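You operate a simulated robot arm through the tools that you are given. There is no shell and no other tool. Be economical: measure what you need, move in short steps, check, and stop when the job is done.

You are at the controls of a simulated robot arm. One attempt, no reset.

## Task
Gauge the purple locking collar and fit the sleeve of the size shown.
Fine: collar on the bore gauge's pad, slide to READ, slide back to FREE, then stand the sleeve in the collar's bore.

The check looks at the end state, three seconds after you hand in, the way a careful person would. Anything else that was tipped, shoved, dropped, spilled or broken makes it a failure.

## Robot
A 7-joint arm with a two-finger parallel gripper, fixed in place. Base frame: the origin is at the foot of the arm, x ahead of it, y to its left, z up; the work surface is at about z = 79. Readings come in cm, rad, newtons and seconds.
With the tool pointing down near the work surface it reaches from about 22 to 68 cm from the base axis. Its first joint turns from -1.152 to 1.152 rad. Payload 2.4 kg.
Tool frame: the origin (TCP) lies between the finger pads and is the grasp point; the fingertips stand 3 cm ahead of it; z points along the fingers, y is the line along which they close. Largest opening 9.4 cm; finger width 2.8, thickness 1; the body of the gripper, 5 by 9.6 cm, starts 5.5 cm behind the TCP.
Orientation is that of the tool frame in the base frame, as a unit quaternion [x, y, z, w]. With the fingers straight down and closing along the base's y, the tool's x points along the base's -x, its y along +y and its z along -z.

## Interface
- The arm moves only by the tool play_rows. Its argument "series" is one flat list of numbers, 6 for each row, row after row: the shift along the base's x, y, z in units of 30 mm (1.0 is 30 mm), then the turn, a rotation vector about the base's x, y, z in units of 5 degrees (1.0 is 5 degrees). In form: [dx, dy, dz, wx, wy, wz, dx, dy, dz, wx, wy, wz, ...]. A call has 1 to 12 rows; each row shifts and turns the commanded pose from where the row before left it. "jaw" is the opening, from 0 (shut) to 1 (fully open), set as the call begins (left out, the last holds). A call with a number of a shift or a turn outside -1 to 1 is refused whole. A row lasts 0.2 s, in which the tool goes at most 5 cm and 0.15 rad; a call with a longer step from one row to the next is refused whole, and so is a gripper value outside its range. Where a pose cannot be reached the arm comes as near as it can. A force on the tool above 70 N (or 10 N above the force at the start of the call, whichever is more), or a blocked arm, ends the call early, and 0.2 s more pass. Each finger travels about 15.3 cm/s and halts on what it meets, pressing with about 24 N; the grip force reading is that of the motor and also rises with nothing between the fingers. The clock runs only during rows and for 0.2 s after the last one: add rows that do not move to give the fingers time. It gives the time, the measured TCP pose, the force on the tool (base axes), the opening and the grip force at its end, in the units of the frame above (readings bear some noise).
- Cameras (640 x 400 px; columns grow to the right, rows downward): "scene" is fixed at [2.87, 46.56, 145.09]; the picture's right is [-0.83, -0.56, 0.00], its down [-0.29, 0.43, -0.85] and it looks along [0.47, -0.71, -0.52] (base axes); focal length 350 px, centre (320, 200). "wrist" rides on the gripper at [-3.7, 0, -5.8] in the tool frame; the picture's right is [0.00, -1.00, 0.00], its down [0.97, 0.00, -0.24] and it looks along [0.24, 0.00, 0.97] (tool axes); focal length 218 px, centre (320, 200).
- capture(camera): a new picture of that camera. The clock stands still meanwhile.
- probe_pixels(camera, pixels): there is no depth. For up to 12 entries [column, row, z] of the newest picture of that camera ("zoom" is the newest enlarged one), the place [x, y] in the base frame at which the ray of that pixel passes the height z, good to about 0.2 cm. The clock stands still meanwhile.
- inspect(camera, box): a new picture of the part [left, top, right, bottom] of that camera's present view, enlarged. The clock stands still meanwhile.
- sign_off(): hands the job in; it is judged then, once.

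Keep the steps short. Do not move on a guess: measure, check each grasp and each placing, and mend mistakes. In all there are 80 turns and 46 pictures (those below and enlarged ones count). Leave the gripper open and the arm clear of the work at the hand-in unless told otherwise, and finish with a single line.

The tools are called as name(argument=value, ...) on one line, values as JSON. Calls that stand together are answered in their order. play_rows: Moves the arm, as the interface text tells. Its arguments: {"type":"object","properties":{"series":{"type":"array","items":{"type":"number"}},"jaw":{"type":"number"}},"required":["series"]} The other tools are called the same way: capture (camera) takes a picture; probe_pixels (camera, pixels) gives the place at which the rays of pixels pass given heights; inspect (camera, box) takes an enlarged picture of a part of a camera's view; sign_off () hands the job in.

At the start:

```text
clock: 0.0
position: [42.46, -7.62, 108.24]
ee_rot: [0.0, 1.0, -0.001, 0.0]
force: [-0.2, -0.2, -0.2]
gripper_width: 9.4
gripper_force: 0.1
```

scene: 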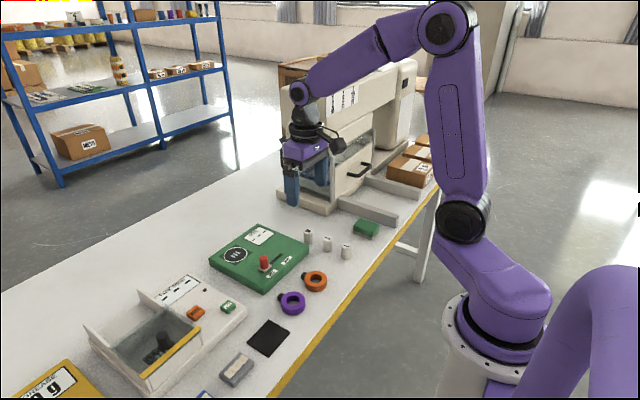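
wrist: 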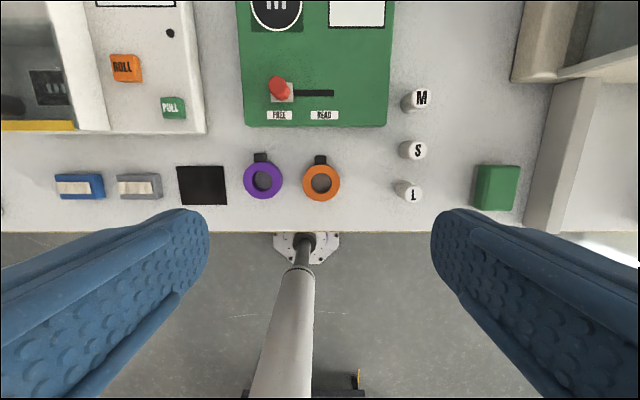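

I see the green gauge, with its red slider knob at FREE, the purple and orange collars, and three sleeves marked M, S and L. I'll enlarge these areas first.

inspect(camera="wrist", box=[220, 0, 450, 220])

inspect(camera="scene", box=[200, 210, 390, 330])

```text
1.82 times, centred on (335, 110) of wrist
```

zoom: 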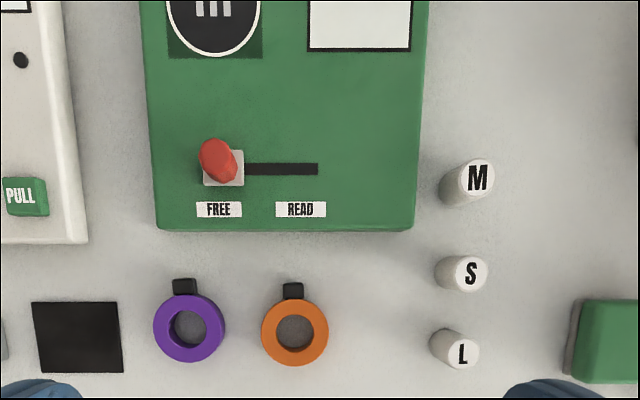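

```text
3.33 times, centred on (295, 270) of scene
```

zoom: 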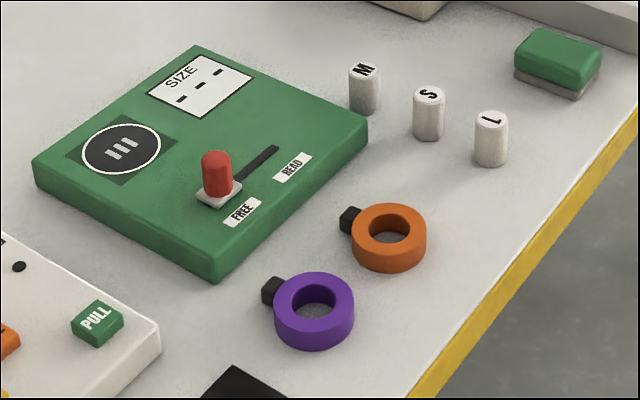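

I'll probe matching points in both cameras to find heights and positions.

probe_pixels(camera="zoom", pixels=[[315, 296, 79], [315, 296, 82], [121, 149, 81], [121, 149, 84], [365, 70, 81], [365, 70, 85], [430, 94, 81], [430, 94, 85], [491, 117, 81], [491, 117, 85], [216, 158, 84], [216, 158, 88]])

probe_pixels(camera="wrist", pixels=[[263, 180, 79], [263, 180, 82], [276, 8, 81], [276, 8, 84], [421, 98, 81], [421, 98, 85], [419, 150, 81], [419, 150, 85], [413, 194, 81], [413, 194, 85], [277, 87, 84], [277, 87, 88]])

```text
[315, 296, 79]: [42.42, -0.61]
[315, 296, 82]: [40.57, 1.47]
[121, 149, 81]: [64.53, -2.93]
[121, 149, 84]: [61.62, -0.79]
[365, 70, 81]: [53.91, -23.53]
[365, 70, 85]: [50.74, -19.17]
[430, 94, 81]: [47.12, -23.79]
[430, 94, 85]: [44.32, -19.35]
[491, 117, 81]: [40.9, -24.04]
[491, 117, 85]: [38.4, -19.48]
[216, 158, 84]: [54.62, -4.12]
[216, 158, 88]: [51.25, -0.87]
```

```text
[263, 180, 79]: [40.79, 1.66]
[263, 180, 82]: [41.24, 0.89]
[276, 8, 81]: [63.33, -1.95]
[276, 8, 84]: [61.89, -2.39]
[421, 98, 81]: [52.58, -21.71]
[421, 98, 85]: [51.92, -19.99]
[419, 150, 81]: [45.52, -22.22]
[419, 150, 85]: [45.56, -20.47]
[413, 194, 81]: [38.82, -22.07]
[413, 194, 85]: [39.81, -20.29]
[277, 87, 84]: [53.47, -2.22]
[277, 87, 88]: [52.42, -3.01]
```

The collar's top is at about z=81.4 and its centre near (41.0, 1.05). The knob is near (53, -2.6). I'll move the wrist camera over the gauge at a clear height to measure the pad.

play_rows(series=[0.83, 0.4, -0.28, 0, 0, 0, 0.83, 0.4, -0.28, 0, 0, 0, 0.83, 0.4, -0.28, 0, 0, 0, 0.83, 0.4, -0.28, 0, 0, 0, 0.83, 0.4, -0.28, 0, 0, 0, 0, 0, 0, 0, 0, 0], jaw=0.8)

capture(camera="wrist")

inspect(camera="scene", box=[205, 220, 285, 270])

```text
clock: 1.4
position: [55.09, -1.54, 104.06]
ee_rot: [0.001, 1.0, 0.0, 0.0]
force: [-0.5, 0.0, 0.1]
gripper_width: 7.52
gripper_force: 0.0
```

```text
41 pictures are left
```

wrist: 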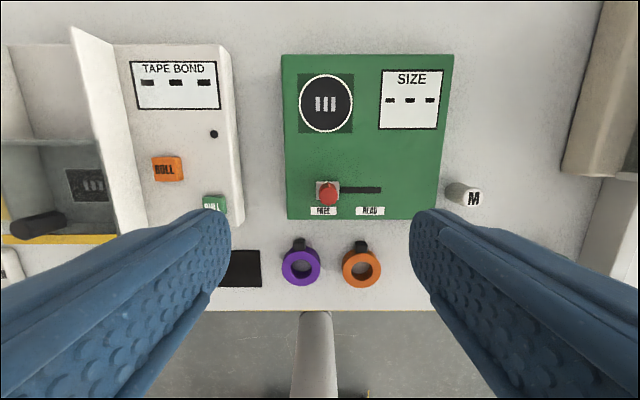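

```text
8.00 times, centred on (245, 245) of scene
```

zoom: 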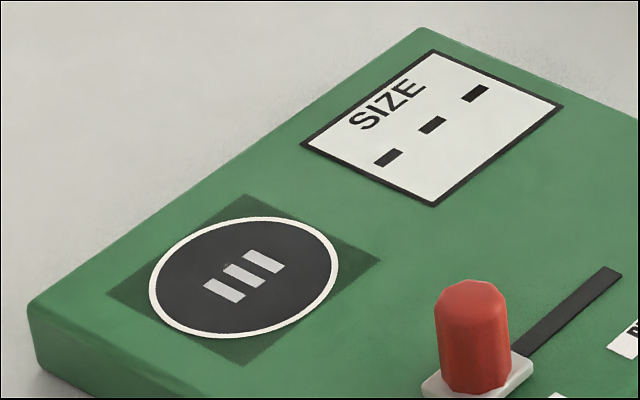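

The pad is a flat printed disc. I'll measure its centre, and check the collar, lug, knob and slot ends from this view.

probe_pixels(camera="wrist", pixels=[[326, 103, 81], [326, 103, 82.5], [326, 103, 84], [299, 103, 82.5], [354, 103, 82.5], [301, 267, 81.4], [283, 267, 81.4], [320, 267, 81.4], [361, 268, 81.4], [381, 190, 82.5], [370, 211, 82.5], [323, 211, 82.5]])

probe_pixels(camera="zoom", pixels=[[243, 277, 81], [243, 277, 82.5], [243, 277, 84], [35, 372, 79], [475, 385, 82.5]])

```text
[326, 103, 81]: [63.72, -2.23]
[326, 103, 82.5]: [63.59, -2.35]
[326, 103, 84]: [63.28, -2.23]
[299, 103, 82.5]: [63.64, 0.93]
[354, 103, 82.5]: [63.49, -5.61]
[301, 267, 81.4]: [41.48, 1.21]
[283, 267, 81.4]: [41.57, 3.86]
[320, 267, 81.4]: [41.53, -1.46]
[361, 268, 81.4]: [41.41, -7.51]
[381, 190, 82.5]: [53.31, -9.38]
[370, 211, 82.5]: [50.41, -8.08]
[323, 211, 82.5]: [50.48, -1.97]
```

```text
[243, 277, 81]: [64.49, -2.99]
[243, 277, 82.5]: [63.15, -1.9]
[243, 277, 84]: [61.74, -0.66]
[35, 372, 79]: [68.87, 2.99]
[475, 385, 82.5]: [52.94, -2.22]
```

The pad centre is about (63.3, -2.2) with its top near z=82.2. The collar is at (41.3, 1.15) with an outer diameter of about 5.3. I'll go above the collar and check.

play_rows(series=[-0.92, 0.18, -0.6, 0, 0, 0, -0.92, 0.18, -0.6, 0, 0, 0, -0.92, 0.18, -0.6, 0, 0, 0, -0.92, 0.18, -0.6, 0, 0, 0, -0.92, 0.18, -0.6, 0, 0, 0, 0, 0, 0, 0, 0, 0])

capture(camera="wrist")

```text
clock: 2.8
position: [41.05, 0.99, 94.98]
ee_rot: [0.001, 1.0, 0.0, 0.0]
force: [0.2, -0.3, -0.4]
gripper_width: 7.54
gripper_force: 0.1
```

```text
39 pictures are left
```

wrist: 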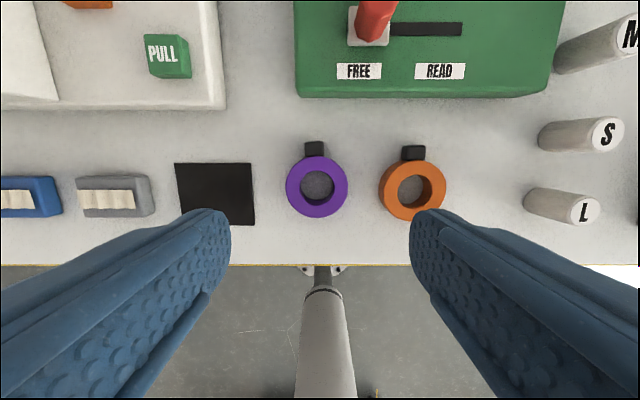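

probe_pixels(camera="wrist", pixels=[[317, 186, 81.4], [286, 186, 81.4], [348, 186, 81.4], [301, 186, 81.4], [333, 186, 81.4], [317, 156, 81.4], [317, 217, 81.4], [379, 186, 81.4], [446, 186, 81.4], [314, 142, 80.5], [609, 133, 83.5], [586, 211, 83.5]])

```text
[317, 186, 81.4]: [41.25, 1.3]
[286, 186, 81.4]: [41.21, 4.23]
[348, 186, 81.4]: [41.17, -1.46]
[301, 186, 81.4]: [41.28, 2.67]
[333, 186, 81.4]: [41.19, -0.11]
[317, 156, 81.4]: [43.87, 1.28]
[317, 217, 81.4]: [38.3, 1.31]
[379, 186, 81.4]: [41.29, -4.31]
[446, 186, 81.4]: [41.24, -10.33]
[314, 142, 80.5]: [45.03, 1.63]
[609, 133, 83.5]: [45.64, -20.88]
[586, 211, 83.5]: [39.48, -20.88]
```

The collar centre is (41.15, 1.3), its OD is about 5.6 and its bore about 2.8. The fingers clear the orange collar at this opening. I'll centre, descend to z=82.4 and close.

play_rows(series=[0.03, 0.1, -0.84, 0, 0, 0, 0, 0, -0.84, 0, 0, 0, 0, 0, -0.84, 0, 0, 0, 0, 0, -0.84, 0, 0, 0, 0, 0, -0.83, 0, 0, 0, 0, 0, 0, 0, 0, 0])

play_rows(series=[0, 0, 0, 0, 0, 0, 0, 0, 0, 0, 0, 0, 0, 0, 0, 0, 0, 0], jaw=0)

```text
clock: 4.2
position: [41.43, 1.39, 82.59]
ee_rot: [-0.001, 1.0, 0.0, 0.0]
force: [-0.7, 0.0, 0.0]
gripper_width: 7.55
gripper_force: 0.1
```

```text
clock: 5.0
position: [41.35, 1.3, 82.51]
ee_rot: [0.0, 1.0, -0.001, 0.001]
force: [-0.4, -0.4, -0.3]
gripper_width: 5.72
gripper_force: 23.6
```

The grip is on the collar: width 5.72, force 23.6. I'll lift 10 cm and carry it towards the pad.

play_rows(series=[0, 0, 0.84, 0, 0, 0, 0, 0, 0.84, 0, 0, 0, 0, 0, 0.84, 0, 0, 0, 0, 0, 0.84, 0, 0, 0])

play_rows(series=[0.915, -0.146, 0, 0, 0, 0, 0.915, -0.146, 0, 0, 0, 0, 0.915, -0.146, 0, 0, 0, 0, 0.915, -0.146, 0, 0, 0, 0, 0.915, -0.146, 0, 0, 0, 0, 0.915, -0.146, 0, 0, 0, 0, 0.915, -0.146, 0, 0, 0, 0, 0.915, -0.146, 0, 0, 0, 0, 0, 0, 0, 0, 0, 0])

capture(camera="wrist")

```text
clock: 6.0
position: [41.37, 1.42, 92.57]
ee_rot: [0.001, 1.0, 0.0, 0.0]
force: [0.5, -0.4, -2.0]
gripper_width: 5.72
gripper_force: 23.5
```

```text
clock: 8.0
position: [63.34, -2.19, 92.66]
ee_rot: [0.001, 1.0, 0.0, 0.0]
force: [1.0, -0.7, -1.1]
gripper_width: 5.7
gripper_force: 24.0
```

```text
38 pictures are left
```

wrist: 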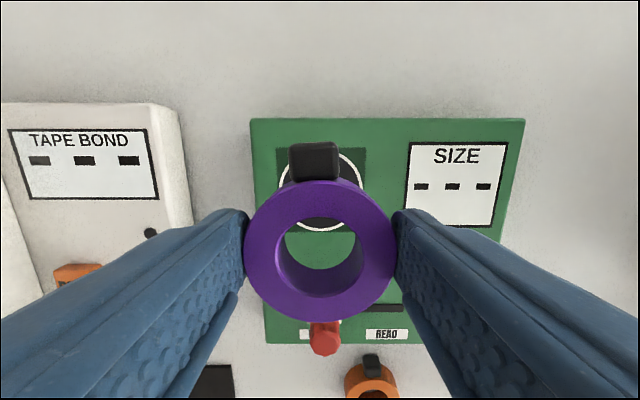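

probe_pixels(camera="wrist", pixels=[[322, 191, 82.2], [279, 191, 82.2], [365, 191, 82.2], [320, 247, 91.5], [244, 247, 91.5], [397, 247, 91.5], [272, 122, 82.2], [281, 153, 82.2], [366, 153, 82.2]])

inspect(camera="wrist", box=[230, 110, 410, 330])

```text
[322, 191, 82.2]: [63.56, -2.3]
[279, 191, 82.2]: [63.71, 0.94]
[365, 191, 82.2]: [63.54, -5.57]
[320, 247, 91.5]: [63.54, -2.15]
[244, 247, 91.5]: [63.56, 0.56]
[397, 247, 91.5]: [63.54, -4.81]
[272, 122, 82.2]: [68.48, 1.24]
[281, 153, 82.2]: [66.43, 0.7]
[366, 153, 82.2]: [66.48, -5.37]
```

```text
1.82 times, centred on (320, 220) of wrist
```

zoom: 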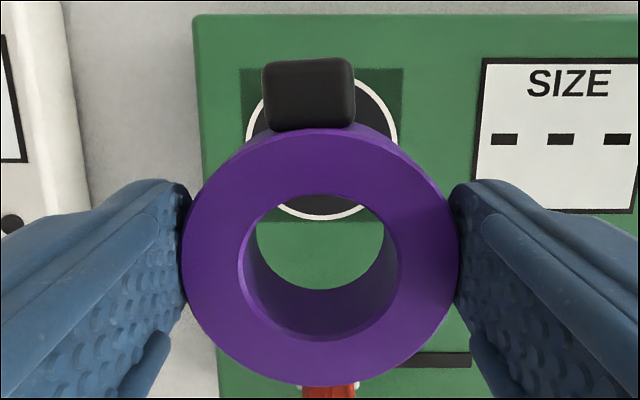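

Collar and pad centres agree to about 0.1 cm. I'll lower it, then take small steps until it touches.

play_rows(series=[0, 0, -0.7, 0, 0, 0, 0, 0, -0.7, 0, 0, 0, 0, 0, -0.6, 0, 0, 0, 0, 0, 0, 0, 0, 0])

inspect(camera="scene", box=[200, 200, 320, 275])

```text
clock: 9.0
position: [63.05, -2.05, 86.47]
ee_rot: [0.001, 1.0, 0.0, 0.001]
force: [0.1, -0.5, -1.5]
gripper_width: 5.71
gripper_force: 24.1
```

```text
5.33 times, centred on (260, 238) of scene
```

zoom: 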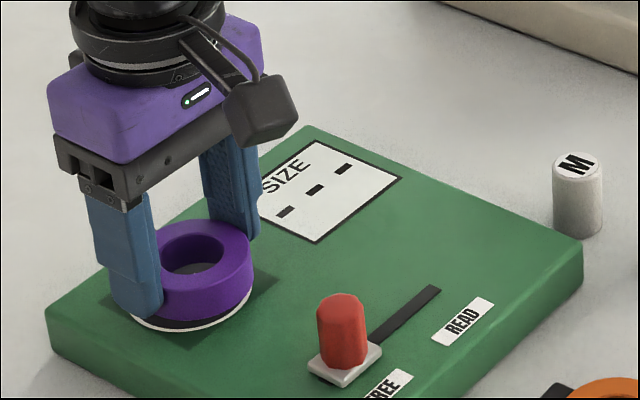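

It is just above the pad. I'll lower it in fine steps.

play_rows(series=[0.03, -0.03, -0.07, 0, 0, 0, 0, 0, -0.07, 0, 0, 0, 0, 0, -0.07, 0, 0, 0, 0, 0, 0, 0, 0, 0])

```text
clock: 10.0
position: [63.39, -2.14, 85.91]
ee_rot: [0.001, 1.0, 0.001, 0.0]
force: [0.4, 0.2, -0.5]
gripper_width: 5.72
gripper_force: 24.1
```

play_rows(series=[0, 0, -0.04, 0, 0, 0, 0, 0, 0, 0, 0, 0])

play_rows(series=[0, 0, -0.04, 0, 0, 0, 0, 0, 0, 0, 0, 0])

```text
clock: 10.6
position: [63.28, -2.29, 85.91]
ee_rot: [0.001, 1.0, 0.0, 0.0]
force: [-0.7, -0.6, -2.1]
gripper_width: 5.69
gripper_force: 23.4
```

```text
clock: 11.2
position: [63.43, -2.32, 85.72]
ee_rot: [0.0, 1.0, 0.0, 0.0]
force: [-0.2, 0.6, -0.2]
gripper_width: 5.74
gripper_force: 23.6
```

play_rows(series=[0, 0, -0.04, 0, 0, 0, 0, 0, 0, 0, 0, 0])

inspect(camera="scene", box=[215, 230, 265, 265])

```text
clock: 11.8
position: [63.29, -2.27, 85.63]
ee_rot: [0.001, 1.0, 0.0, 0.0]
force: [-0.2, 0.6, -2.3]
gripper_width: 5.7
gripper_force: 24.0
```

```text
11.43 times, centred on (240, 248) of scene
```

zoom: 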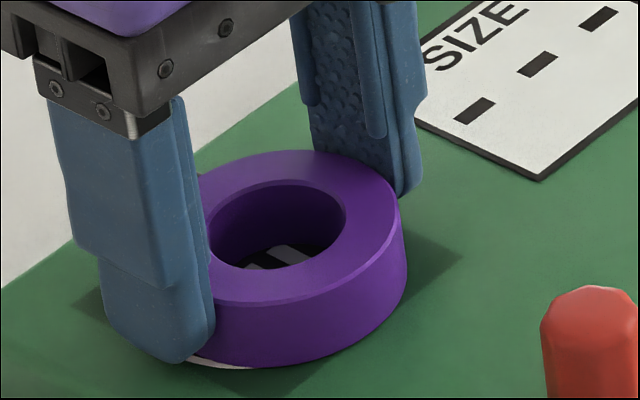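

play_rows(series=[0, 0, -0.03, 0, 0, 0, 0, 0, 0, 0, 0, 0])

play_rows(series=[0, 0, -0.03, 0, 0, 0, 0, 0, 0, 0, 0, 0])

play_rows(series=[0, 0, -0.03, 0, 0, 0, 0, 0, 0, 0, 0, 0])

```text
clock: 12.4
position: [63.48, -2.2, 85.42]
ee_rot: [0.001, 1.0, 0.0, 0.001]
force: [-3.1, -0.3, 8.9]
gripper_width: 5.71
gripper_force: 23.9
```

```text
clock: 13.0
position: [63.47, -2.24, 85.43]
ee_rot: [0.001, 1.0, 0.0, 0.001]
force: [-5.1, -1.6, 16.0]
gripper_width: 5.69
gripper_force: 23.9
```

```text
clock: 13.6
position: [63.34, -2.22, 85.4]
ee_rot: [0.002, 1.0, 0.0, 0.0]
force: [-1.3, -1.4, 16.9]
gripper_width: 5.72
gripper_force: 24.6
```

It has landed: the force is up to 17 N. I'll ease up slightly, open, lift away and check.

play_rows(series=[0, 0, 0.05, 0, 0, 0, 0, 0, 0, 0, 0, 0])

play_rows(series=[0, 0, 0, 0, 0, 0, 0, 0, 0, 0, 0, 0], jaw=0.8)

play_rows(series=[0, 0, 0.5, 0, 0, 0, 0, 0, 0.8, 0, 0, 0, 0, 0, 0.8, 0, 0, 0, 0, 0, 0.8, 0, 0, 0])

capture(camera="wrist")

```text
clock: 14.2
position: [63.35, -2.2, 85.38]
ee_rot: [0.0, 1.0, 0.0, 0.0]
force: [2.2, 0.5, 3.9]
gripper_width: 5.7
gripper_force: 23.9
```

```text
clock: 14.8
position: [63.27, -2.28, 85.37]
ee_rot: [0.0, 1.0, 0.0, 0.0]
force: [0.1, 0.1, 0.2]
gripper_width: 7.5
gripper_force: 0.1
```

```text
clock: 15.8
position: [63.51, -2.3, 93.95]
ee_rot: [0.0, 1.0, 0.0, 0.0]
force: [-0.5, 0.4, 0.1]
gripper_width: 7.5
gripper_force: 0.1
```

```text
34 pictures are left
```

wrist: 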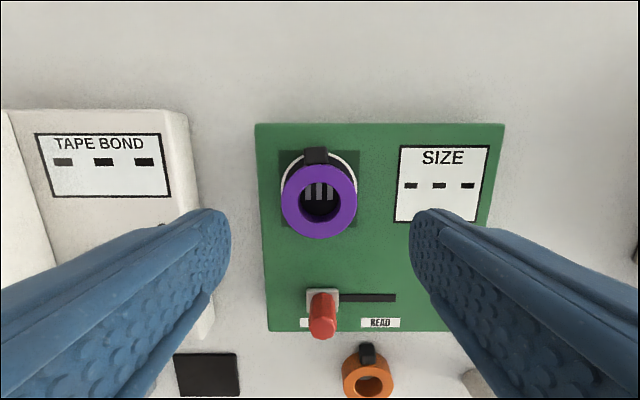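

The collar sits on the pad with the jaws visible through its bore. Next I'll move above the red knob with a narrower opening.

play_rows(series=[-0.87, 0, 0, 0, 0, 0, -0.87, 0, 0, 0, 0, 0, -0.87, 0, 0, 0, 0, 0, -0.87, 0, 0, 0, 0, 0, 0, 0, 0, 0, 0, 0], jaw=0.5)

capture(camera="wrist")

```text
clock: 17.0
position: [52.99, -2.34, 94.13]
ee_rot: [0.001, 1.0, 0.0, 0.0]
force: [0.2, 0.4, -0.1]
gripper_width: 4.65
gripper_force: 0.1
```

```text
33 pictures are left
```

wrist: 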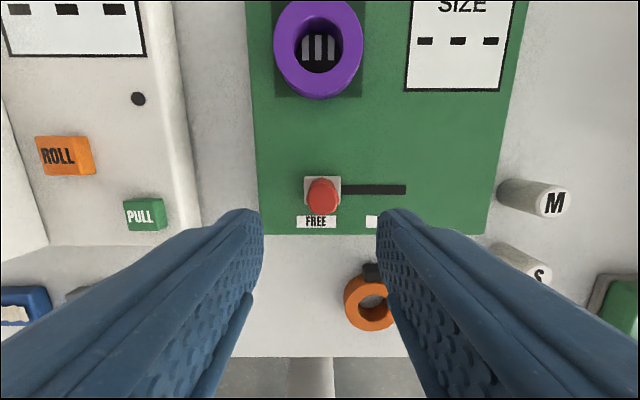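

probe_pixels(camera="wrist", pixels=[[324, 202, 85.9], [308, 202, 85.9], [340, 202, 85.9], [322, 188, 82.6], [406, 189, 82.3], [342, 189, 82.3], [304, 189, 82.6]])

```text
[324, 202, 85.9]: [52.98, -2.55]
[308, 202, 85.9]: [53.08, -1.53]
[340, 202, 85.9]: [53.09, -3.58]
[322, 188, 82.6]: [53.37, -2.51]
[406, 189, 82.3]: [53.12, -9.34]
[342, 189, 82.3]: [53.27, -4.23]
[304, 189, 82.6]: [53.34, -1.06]
```

The knob is at (53.1, -2.5) with a diameter of about 2. I'll descend so the tips reach z≈83.5 and grip it.

play_rows(series=[0.04, -0.05, -0.85, 0, 0, 0, 0, 0, -0.85, 0, 0, 0, 0, 0, -0.8, 0, 0, 0, 0, 0, 0, 0, 0, 0])

play_rows(series=[0, 0, 0, 0, 0, 0, 0, 0, 0, 0, 0, 0], jaw=0)

```text
clock: 18.0
position: [53.1, -2.46, 86.7]
ee_rot: [0.0, 1.0, 0.0, 0.001]
force: [0.1, 0.6, -0.8]
gripper_width: 4.7
gripper_force: 0.1
```

```text
clock: 18.6
position: [53.06, -2.58, 86.68]
ee_rot: [0.002, 1.0, -0.001, -0.001]
force: [0.1, -3.7, -4.5]
gripper_width: 2.16
gripper_force: 45.3
```

The knob is gripped at width 2.16. I'll slide it towards READ in small steps.

play_rows(series=[0, -0.2, 0, 0, 0, 0, 0, -0.2, 0, 0, 0, 0, 0, -0.2, 0, 0, 0, 0, 0, -0.2, 0, 0, 0, 0, 0, -0.2, 0, 0, 0, 0, 0, -0.2, 0, 0, 0, 0, 0, -0.2, 0, 0, 0, 0, 0, -0.2, 0, 0, 0, 0, 0, 0, 0, 0, 0, 0])

inspect(camera="scene", box=[205, 215, 315, 290])

```text
clock: 20.6
position: [53.0, -7.13, 86.59]
ee_rot: [0.001, 1.0, 0.0, 0.0]
force: [-13.3, 0.4, 25.6]
gripper_width: 2.13
gripper_force: 45.2
```

```text
5.33 times, centred on (260, 252) of scene
```

zoom: 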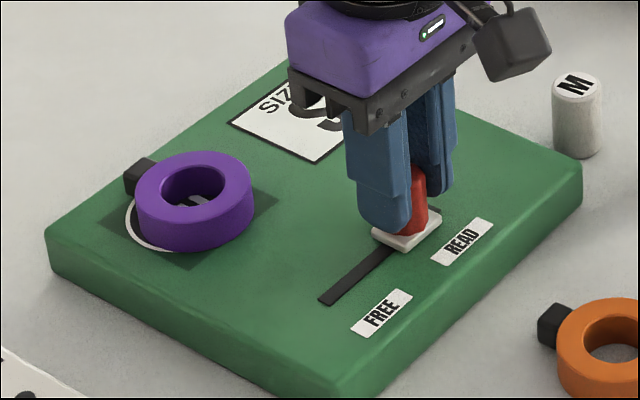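

A letter is appearing in SIZE. I'll finish the last part of the travel, easing up slightly, then read it.

play_rows(series=[0, -0.1, 0.03, 0, 0, 0, 0, -0.1, 0, 0, 0, 0, 0, -0.1, 0, 0, 0, 0, 0, 0, 0, 0, 0, 0])

capture(camera="wrist")

inspect(camera="scene", box=[205, 215, 315, 290])

```text
clock: 21.6
position: [53.06, -7.74, 86.66]
ee_rot: [-0.001, 1.0, 0.0, -0.001]
force: [-6.2, 19.4, 3.0]
gripper_width: 2.14
gripper_force: 44.5
```

```text
31 pictures are left
```

wrist: 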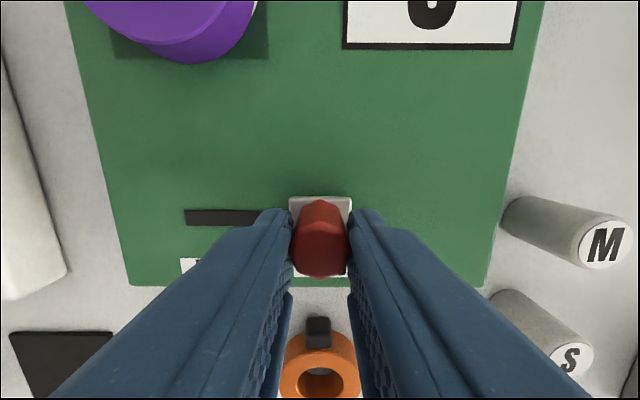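

```text
5.33 times, centred on (260, 252) of scene
```

zoom: 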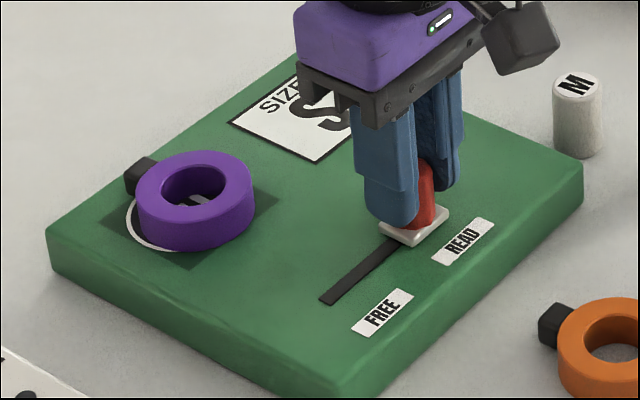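

It hit the end stop at 19 N, and the reading looks like S. I'll release and lift to read it clearly.

play_rows(series=[0, 0.06, 0, 0, 0, 0, 0, 0, 0, 0, 0, 0])

play_rows(series=[0, 0, 0, 0, 0, 0, 0, 0, 0, 0, 0, 0], jaw=0.45)

play_rows(series=[0, 0, 0.9, 0, 0, 0, 0, 0, 0.9, 0, 0, 0, 0, 0, 0.9, 0, 0, 0, 0, 0, 0, 0, 0, 0])

capture(camera="wrist")

```text
clock: 22.2
position: [53.08, -7.65, 86.76]
ee_rot: [-0.001, 1.0, 0.0, -0.001]
force: [-2.3, 19.9, -6.6]
gripper_width: 2.14
gripper_force: 45.2
```

```text
clock: 22.8
position: [53.13, -8.02, 86.85]
ee_rot: [0.001, 1.0, 0.0, 0.001]
force: [0.0, 0.7, 0.6]
gripper_width: 4.22
gripper_force: 0.0
```

```text
clock: 23.8
position: [53.11, -7.94, 94.74]
ee_rot: [0.0, 1.0, 0.0, 0.0]
force: [0.3, 1.1, 0.3]
gripper_width: 4.21
gripper_force: 0.1
```

```text
29 pictures are left
```

wrist: 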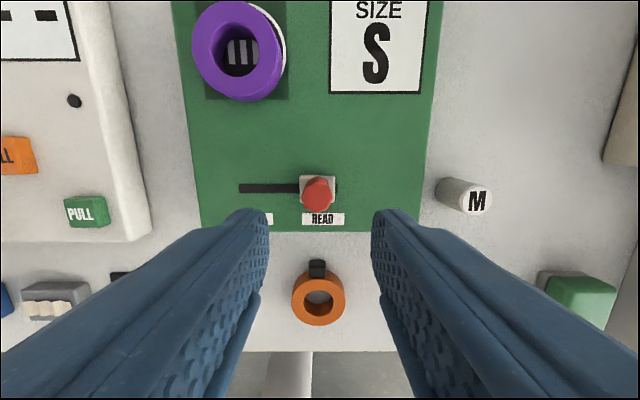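

It reads S. The knob is at (318, 193), directly below the tool. I'll go back down and grip it.

play_rows(series=[0, 0, -0.9, 0, 0, 0, 0, 0, -0.9, 0, 0, 0, 0, 0, -0.87, 0, 0, 0, 0, 0, 0, 0, 0, 0])

play_rows(series=[0, 0, 0, 0, 0, 0, 0, 0, 0, 0, 0, 0], jaw=0)

play_rows(series=[0, 0.2, 0, 0, 0, 0, 0, 0.2, 0, 0, 0, 0, 0, 0.2, 0, 0, 0, 0, 0, 0.2, 0, 0, 0, 0, 0, 0.2, 0, 0, 0, 0, 0, 0.2, 0, 0, 0, 0, 0, 0.2, 0, 0, 0, 0, 0, 0.2, 0, 0, 0, 0, 0, 0, 0, 0, 0, 0])

```text
clock: 24.8
position: [53.11, -8.09, 86.91]
ee_rot: [0.0, 1.0, 0.001, 0.0]
force: [0.2, 1.2, -0.2]
gripper_width: 4.22
gripper_force: 0.0
```

```text
clock: 25.4
position: [53.18, -7.8, 86.84]
ee_rot: [-0.001, 1.0, 0.001, 0.0]
force: [0.1, 16.0, -1.0]
gripper_width: 2.15
gripper_force: 44.8
```

```text
clock: 27.4
position: [53.09, -3.06, 86.86]
ee_rot: [0.0, 1.0, 0.0, 0.0]
force: [-4.6, 0.7, 9.6]
gripper_width: 2.15
gripper_force: 44.5
```

play_rows(series=[0, 0.1, 0, 0, 0, 0, 0, 0.07, 0, 0, 0, 0, 0, 0.06, 0, 0, 0, 0, 0, 0, 0, 0, 0, 0])

```text
clock: 28.4
position: [53.1, -2.52, 86.82]
ee_rot: [0.001, 1.0, 0.0, 0.0]
force: [-3.3, -5.4, -4.1]
gripper_width: 2.11
gripper_force: 44.6
```

play_rows(series=[0, 0.06, 0, 0, 0, 0, 0, 0, 0, 0, 0, 0])

play_rows(series=[0, 0, 0, 0, 0, 0, 0, 0, 0, 0, 0, 0], jaw=0.45)

play_rows(series=[0, 0, 0.9, 0, 0, 0, 0, 0, 0.9, 0, 0, 0, 0, 0, 0.9, 0, 0, 0, 0, 0, 0, 0, 0, 0])

capture(camera="wrist")

```text
clock: 29.0
position: [53.08, -2.54, 86.73]
ee_rot: [0.001, 1.0, 0.0, 0.0]
force: [6.1, -15.3, -12.1]
gripper_width: 2.16
gripper_force: 45.0
```

```text
clock: 29.6
position: [53.07, -2.11, 86.86]
ee_rot: [0.0, 1.0, 0.0, 0.0]
force: [-0.2, -0.2, -0.2]
gripper_width: 4.2
gripper_force: 0.1
```

```text
clock: 30.6
position: [52.87, -2.35, 94.94]
ee_rot: [0.001, 1.0, 0.0, -0.001]
force: [-0.3, 0.1, 0.0]
gripper_width: 4.24
gripper_force: 0.1
```

```text
28 pictures are left
```

wrist: 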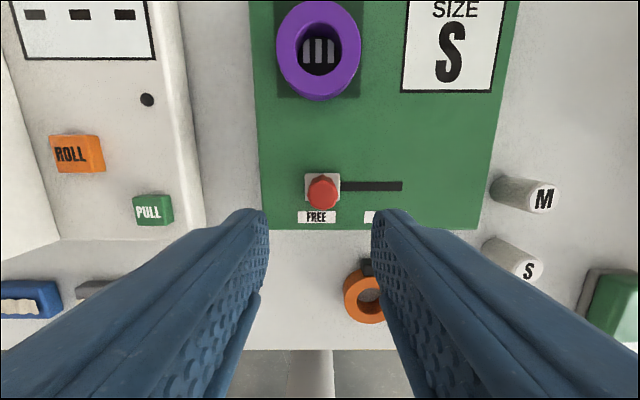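

The slider is back at FREE and the reading stays S. Next I'll move above the S sleeve, near (45.5, -20.9).

play_rows(series=[-0.355, -0.886, 0, 0, 0, 0, -0.355, -0.886, 0, 0, 0, 0, -0.355, -0.886, 0, 0, 0, 0, -0.355, -0.886, 0, 0, 0, 0, -0.355, -0.886, 0, 0, 0, 0, -0.355, -0.886, 0, 0, 0, 0, -0.355, -0.886, 0, 0, 0, 0, 0, 0, 0, 0, 0, 0], jaw=0.5)

inspect(camera="wrist", box=[220, 90, 420, 290])

inspect(camera="scene", box=[290, 215, 370, 265])

```text
clock: 32.4
position: [45.67, -20.95, 94.77]
ee_rot: [-0.001, 1.0, -0.001, 0.0]
force: [0.0, 0.5, 0.0]
gripper_width: 4.71
gripper_force: 0.1
```

```text
2.00 times, centred on (320, 190) of wrist
```

zoom: 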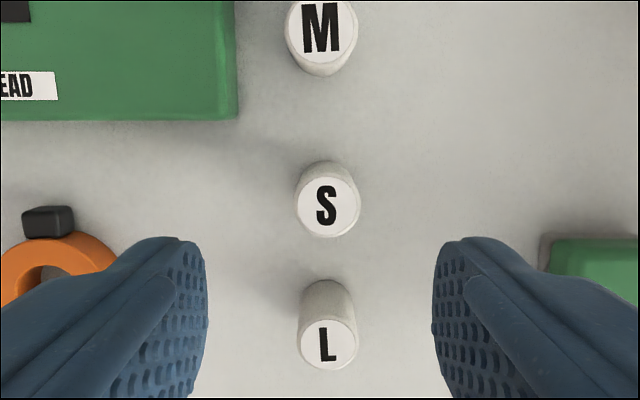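

```text
8.00 times, centred on (330, 240) of scene
```

zoom: 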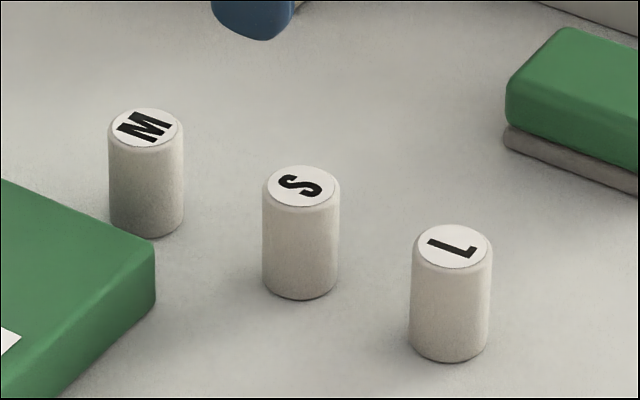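

probe_pixels(camera="zoom", pixels=[[302, 187, 83], [302, 187, 84], [300, 280, 79]])

capture(camera="wrist")

probe_pixels(camera="wrist", pixels=[[324, 193.5, 83], [324, 193.5, 84], [308, 193.5, 83.5], [340, 193.5, 83.5]])

```text
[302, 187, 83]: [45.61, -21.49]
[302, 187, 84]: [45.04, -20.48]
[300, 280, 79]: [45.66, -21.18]
```

```text
25 pictures are left
```

wrist: 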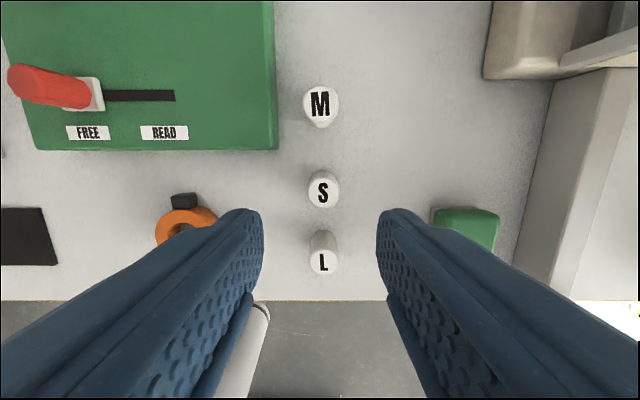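

```text
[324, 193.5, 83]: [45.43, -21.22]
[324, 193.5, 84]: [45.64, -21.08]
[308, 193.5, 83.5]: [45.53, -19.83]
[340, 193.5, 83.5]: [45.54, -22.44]
```

The S sleeve is at (45.5, -21.15) with its top at 83.3 and a diameter of about 2.5. I'll grip only the top 1.5 cm or so, with TCP z≈84.8, so the fingers stay above the collar later.

play_rows(series=[-0.04, -0.06, -0.85, 0, 0, 0, 0, 0, -0.85, 0, 0, 0, 0, 0, -0.85, 0, 0, 0, 0, 0, -0.8, 0, 0, 0, 0, 0, 0, 0, 0, 0])

inspect(camera="scene", box=[290, 215, 370, 265])

```text
clock: 33.6
position: [45.52, -21.1, 84.78]
ee_rot: [0.0, 1.0, 0.001, 0.0]
force: [-0.8, 0.4, 0.6]
gripper_width: 4.67
gripper_force: 0.1
```

```text
8.00 times, centred on (330, 240) of scene
```

zoom: 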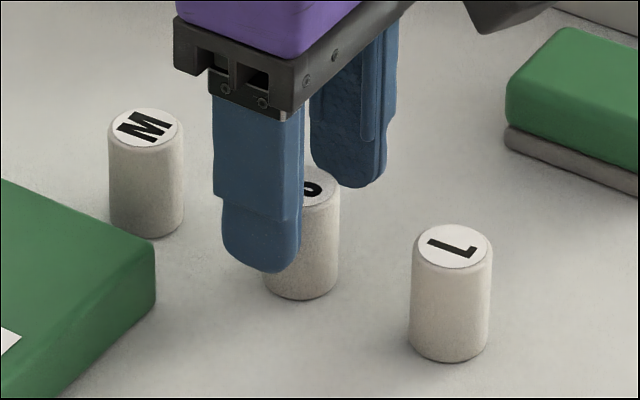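

The fingers straddle the sleeve's upper part. I'll close and lift.

play_rows(series=[0, 0, 0, 0, 0, 0, 0, 0, 0, 0, 0, 0], jaw=0)

play_rows(series=[0, 0, 0.4, 0, 0, 0, 0, 0, 0.9, 0, 0, 0, 0, 0, 0.9, 0, 0, 0, 0, 0, 0.9, 0, 0, 0, 0, 0, 0.9, 0, 0, 0, 0, 0, 0, 0, 0, 0])

capture(camera="scene")

```text
clock: 34.2
position: [45.46, -20.96, 84.72]
ee_rot: [0.0, 1.0, 0.001, 0.0]
force: [0.2, 0.2, 0.5]
gripper_width: 2.63
gripper_force: 23.7
```

```text
clock: 35.6
position: [45.27, -20.98, 96.98]
ee_rot: [0.001, 1.0, 0.0, 0.0]
force: [-0.9, -0.3, -0.5]
gripper_width: 2.63
gripper_force: 24.0
```

```text
23 pictures are left
```

scene: 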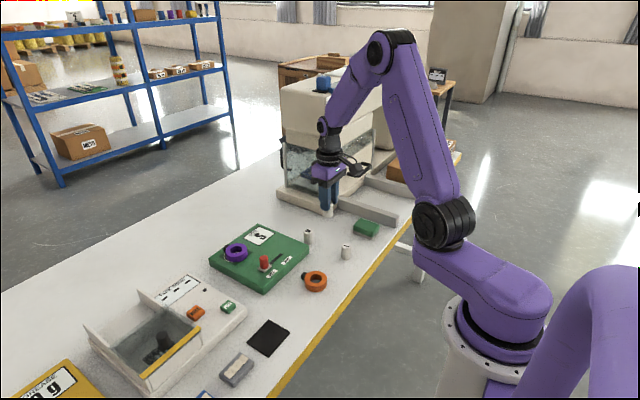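

The sleeve is held at width 2.63. I'll carry it high to above the collar and then measure the alignment.

play_rows(series=[0.745, 0.782, 0, 0, 0, 0, 0.745, 0.782, 0, 0, 0, 0, 0.745, 0.782, 0, 0, 0, 0, 0.745, 0.782, 0, 0, 0, 0, 0.745, 0.782, 0, 0, 0, 0, 0.745, 0.782, 0, 0, 0, 0, 0.745, 0.782, 0, 0, 0, 0, 0.745, 0.782, 0, 0, 0, 0, 0, 0, 0, 0, 0, 0])

play_rows(series=[0, 0, 0, 0, 0, 0])

inspect(camera="wrist", box=[240, 140, 400, 260])

```text
clock: 37.6
position: [63.4, -2.3, 96.8]
ee_rot: [0.001, 1.0, 0.0, 0.0]
force: [0.4, 0.9, -0.3]
gripper_width: 2.61
gripper_force: 23.7
```

```text
clock: 38.0
position: [63.42, -2.17, 96.89]
ee_rot: [0.001, 1.0, 0.0, 0.001]
force: [-0.6, 0.4, -0.9]
gripper_width: 2.65
gripper_force: 23.8
```

```text
3.33 times, centred on (320, 200) of wrist
```

zoom: 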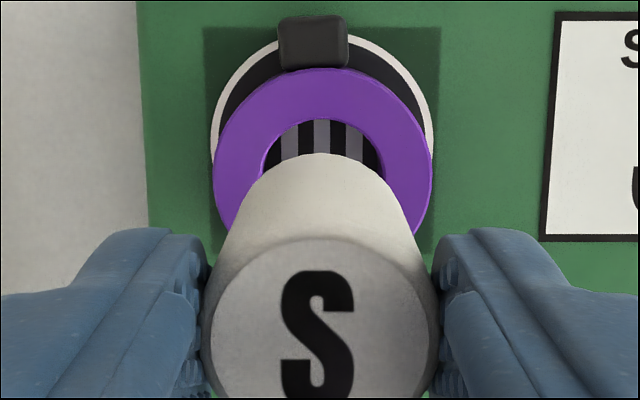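

The columns agree to about 1 px. I'll lower until the sleeve's bottom is about 0.7 cm above the collar and compare in both cameras.

play_rows(series=[0, -0.02, -0.6, 0, 0, 0, 0, 0, -0.6, 0, 0, 0, 0, 0, -0.6, 0, 0, 0, 0, 0, 0, 0, 0, 0, 0, 0, 0, 0, 0, 0])

inspect(camera="wrist", box=[240, 100, 400, 220])

inspect(camera="scene", box=[215, 230, 255, 265])

```text
clock: 39.2
position: [63.46, -2.36, 91.37]
ee_rot: [0.001, 1.0, 0.0, 0.0]
force: [-0.6, 0.3, -1.0]
gripper_width: 2.67
gripper_force: 24.1
```

```text
3.33 times, centred on (320, 160) of wrist
```

zoom: 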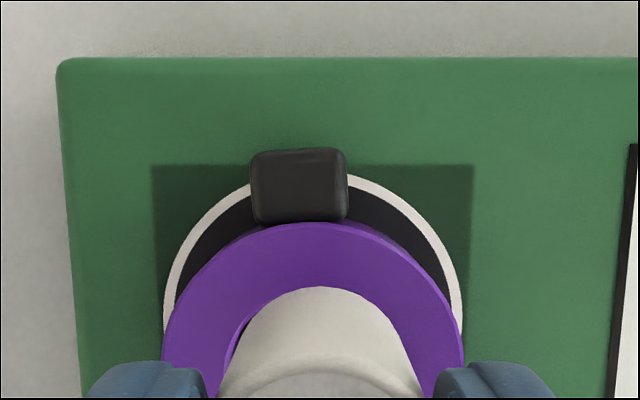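

```text
11.43 times, centred on (235, 248) of scene
```

zoom: 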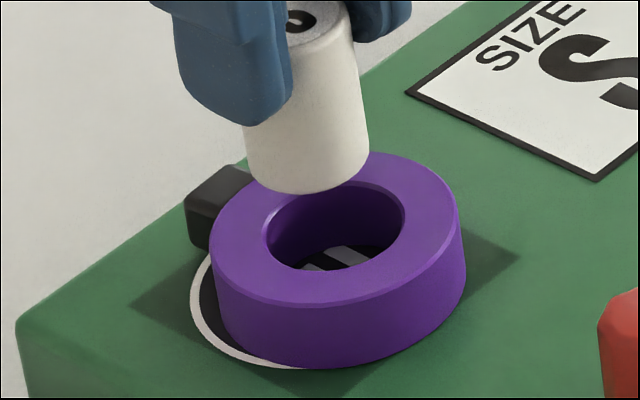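

probe_pixels(camera="zoom", pixels=[[307, 156, 85.6], [335, 225, 84.55], [265, 225, 84.55], [405, 225, 84.55], [210, 230, 84.55], [462, 230, 84.55], [336, 230, 84.55]])

play_rows(series=[0, 0, 0, 0, 0, 0])

capture(camera="wrist")

```text
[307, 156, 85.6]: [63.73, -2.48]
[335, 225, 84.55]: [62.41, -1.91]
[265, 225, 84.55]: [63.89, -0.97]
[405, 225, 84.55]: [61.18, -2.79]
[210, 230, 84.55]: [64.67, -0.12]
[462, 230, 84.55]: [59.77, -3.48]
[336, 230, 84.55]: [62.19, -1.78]
```

```text
clock: 39.6
position: [63.29, -2.38, 91.37]
ee_rot: [-0.001, 1.0, 0.0, 0.0]
force: [-0.3, 0.0, -1.1]
gripper_width: 2.63
gripper_force: 24.2
```

```text
19 pictures are left
```

wrist: 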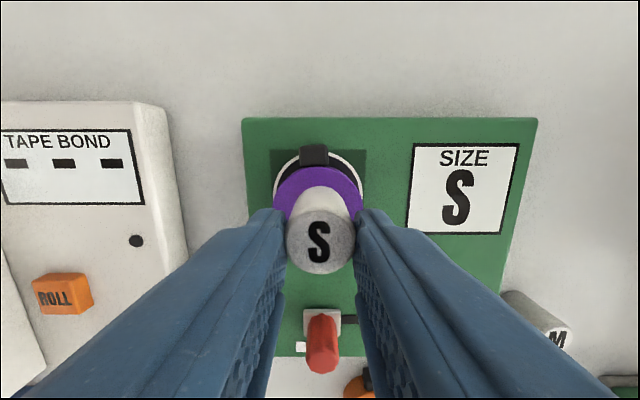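

probe_pixels(camera="wrist", pixels=[[318.5, 167, 84.3], [318.5, 167, 83.8], [319.7, 186, 85.6], [319.7, 186, 85.2], [274, 205, 84.3], [363, 205, 84.3]])

inspect(camera="wrist", box=[260, 130, 380, 220])

```text
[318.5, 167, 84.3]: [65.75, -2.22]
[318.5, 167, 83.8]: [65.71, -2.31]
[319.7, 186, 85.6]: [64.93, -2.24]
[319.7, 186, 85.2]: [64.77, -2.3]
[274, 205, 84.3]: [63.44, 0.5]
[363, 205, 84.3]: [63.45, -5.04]
```

```text
4.44 times, centred on (320, 175) of wrist
```

zoom: 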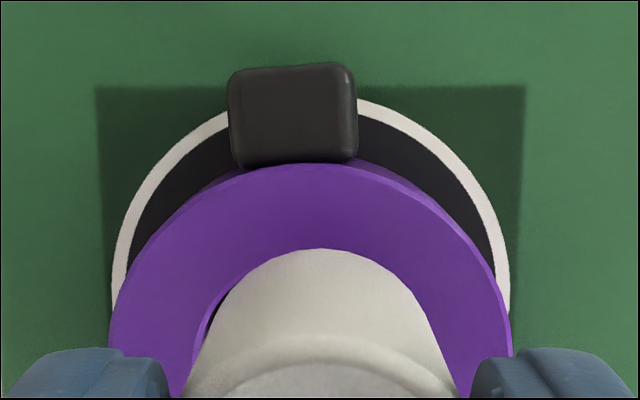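

Both cameras show the sleeve sitting about 0.5–0.7 cm too far in +x relative to the bore. I'll shift -0.5 cm in x and +0.1 in y, then look again.

play_rows(series=[-0.17, 0.03, 0, 0, 0, 0, 0, 0, 0, 0, 0, 0, 0, 0, 0, 0, 0, 0])

inspect(camera="wrist", box=[260, 130, 380, 220])

inspect(camera="scene", box=[215, 230, 255, 265])

```text
clock: 40.4
position: [62.99, -2.28, 91.38]
ee_rot: [0.001, 1.0, 0.0, 0.0]
force: [-0.4, -0.1, 0.0]
gripper_width: 2.64
gripper_force: 24.1
```

```text
4.44 times, centred on (320, 175) of wrist
```

zoom: 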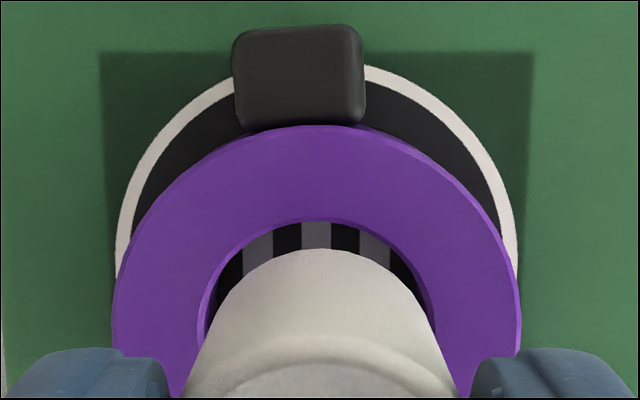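

```text
11.43 times, centred on (235, 248) of scene
```

zoom: 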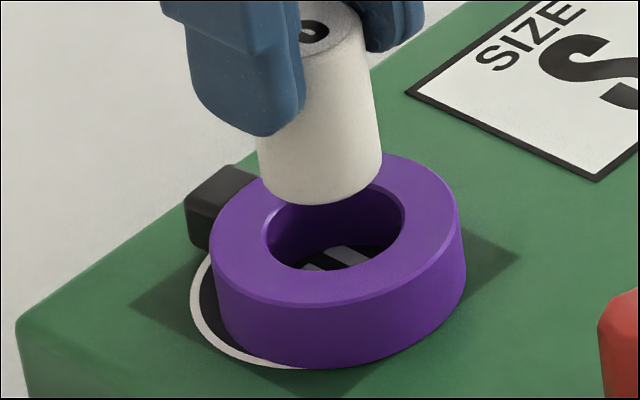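

The bore is now visible around the sleeve. What remains is about -0.15 cm in x and +0.04 in y. I'll correct that and lower just to the bore mouth.

play_rows(series=[-0.05, 0.013, -0.1, 0, 0, 0, 0, 0, -0.1, 0, 0, 0, 0, 0, -0.1, 0, 0, 0, 0, 0, 0, 0, 0, 0, 0, 0, 0, 0, 0, 0])

inspect(camera="wrist", box=[260, 130, 380, 220])

inspect(camera="scene", box=[215, 230, 255, 265])

```text
clock: 41.6
position: [62.81, -2.18, 90.53]
ee_rot: [0.0, 1.0, 0.0, 0.0]
force: [0.2, -1.2, -0.6]
gripper_width: 2.65
gripper_force: 23.7
```

```text
4.44 times, centred on (320, 175) of wrist
```

zoom: 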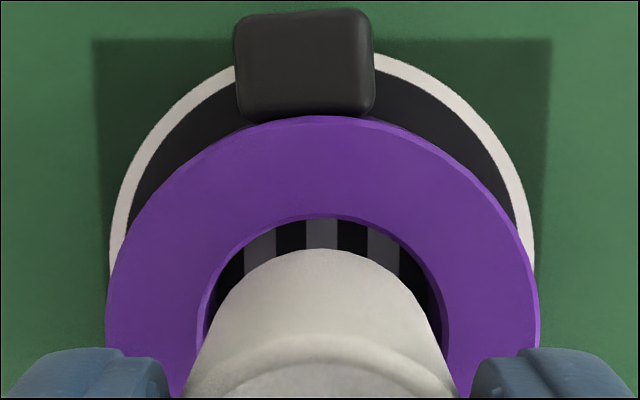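

```text
11.43 times, centred on (235, 248) of scene
```

zoom: 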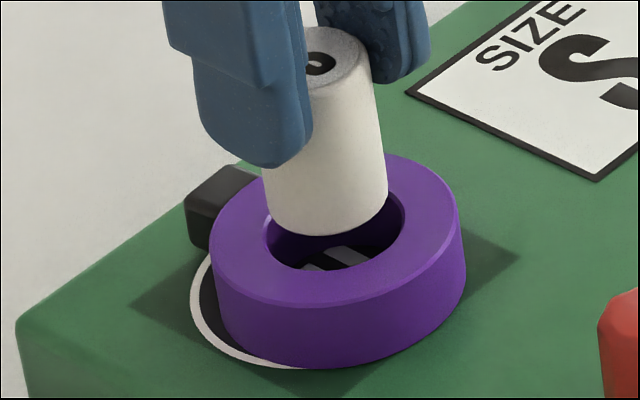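

Alignment is now within about 0.1 cm and the bore has about 0.25 cm of clearance all round. I'll nudge -0.04 in y and lower into the bore in small steps.

play_rows(series=[-0.01, -0.013, -0.1, 0, 0, 0, 0, 0, -0.1, 0, 0, 0, 0, 0, -0.1, 0, 0, 0, 0, 0, -0.1, 0, 0, 0, 0, 0, 0, 0, 0, 0])

inspect(camera="scene", box=[215, 230, 255, 265])

inspect(camera="wrist", box=[260, 130, 380, 220])

```text
clock: 42.8
position: [62.83, -2.22, 89.27]
ee_rot: [0.0, 1.0, -0.001, 0.0]
force: [0.2, 0.2, -1.1]
gripper_width: 2.68
gripper_force: 24.1
```

```text
11.43 times, centred on (235, 248) of scene
```

zoom: 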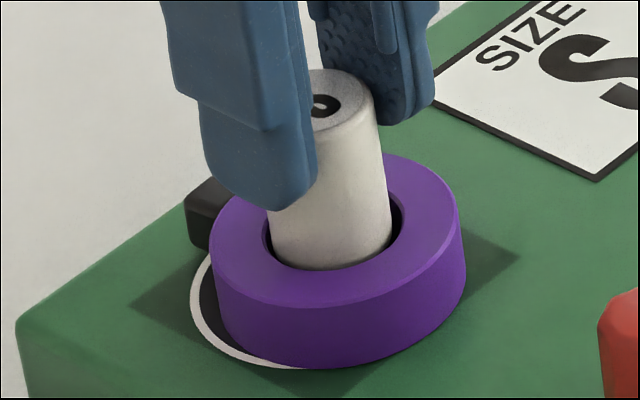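

```text
4.44 times, centred on (320, 175) of wrist
```

zoom: 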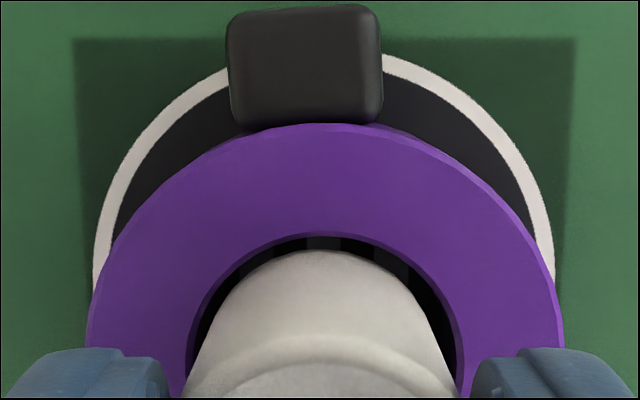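

The sleeve is inside the bore mouth with a gap all round. I'll make a tiny nudge and keep lowering.

play_rows(series=[-0.015, -0.02, -0.1, 0, 0, 0, 0, 0, -0.1, 0, 0, 0, 0, 0, -0.1, 0, 0, 0, 0, 0, 0, 0, 0, 0])

play_rows(series=[0, 0, -0.07, 0, 0, 0, 0, 0, 0, 0, 0, 0])

inspect(camera="scene", box=[215, 230, 255, 265])

```text
clock: 43.8
position: [62.74, -2.28, 88.48]
ee_rot: [0.0, 1.0, 0.0, 0.0]
force: [-0.7, 1.8, -0.1]
gripper_width: 2.65
gripper_force: 23.7
```

```text
clock: 44.4
position: [62.7, -2.22, 88.47]
ee_rot: [0.0, 1.0, 0.001, 0.0]
force: [-0.8, -0.2, 0.1]
gripper_width: 2.65
gripper_force: 24.0
```

```text
11.43 times, centred on (235, 248) of scene
```

zoom: 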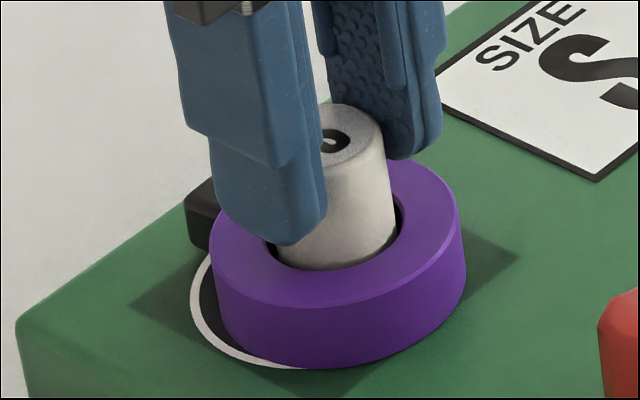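

It is sliding in with no force. I'll continue in fine steps until it touches the bottom.

play_rows(series=[0, 0, -0.05, 0, 0, 0, 0, 0, -0.05, 0, 0, 0, 0, 0, 0, 0, 0, 0])

play_rows(series=[0, 0, -0.05, 0, 0, 0, 0, 0, 0, 0, 0, 0])

play_rows(series=[0, 0, -0.04, 0, 0, 0, 0, 0, 0, 0, 0, 0])

```text
clock: 45.2
position: [62.77, -2.27, 88.02]
ee_rot: [0.0, 1.0, 0.0, 0.0]
force: [0.8, 0.3, -0.5]
gripper_width: 2.64
gripper_force: 24.4
```

```text
clock: 45.8
position: [62.59, -2.2, 87.8]
ee_rot: [0.0, 1.0, -0.001, 0.0]
force: [0.0, 0.3, -1.0]
gripper_width: 2.64
gripper_force: 23.7
```

```text
clock: 46.4
position: [62.64, -2.28, 87.67]
ee_rot: [0.001, 1.0, 0.001, 0.002]
force: [-4.3, -1.4, 13.3]
gripper_width: 2.65
gripper_force: 23.7
```

It touched at z=87.67, which matches the expected depth. I'll ease off slightly, open, lift straight up and check.

play_rows(series=[0, 0, 0.03, 0, 0, 0, 0, 0, 0, 0, 0, 0])

inspect(camera="scene", box=[215, 230, 255, 265])

```text
clock: 47.0
position: [62.77, -2.29, 87.75]
ee_rot: [0.001, 1.0, 0.001, 0.0]
force: [0.9, -1.9, 4.2]
gripper_width: 2.65
gripper_force: 23.9
```

```text
11.43 times, centred on (235, 248) of scene
```

zoom: 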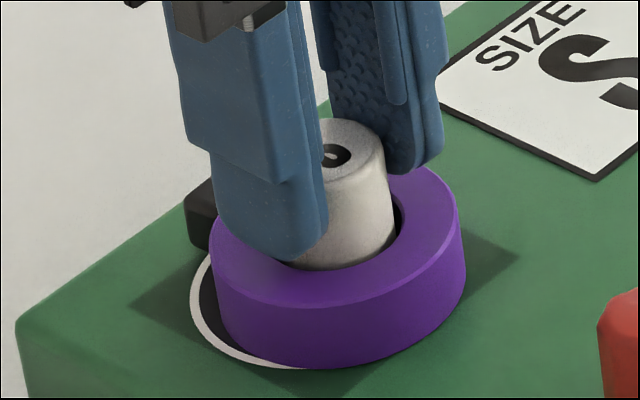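

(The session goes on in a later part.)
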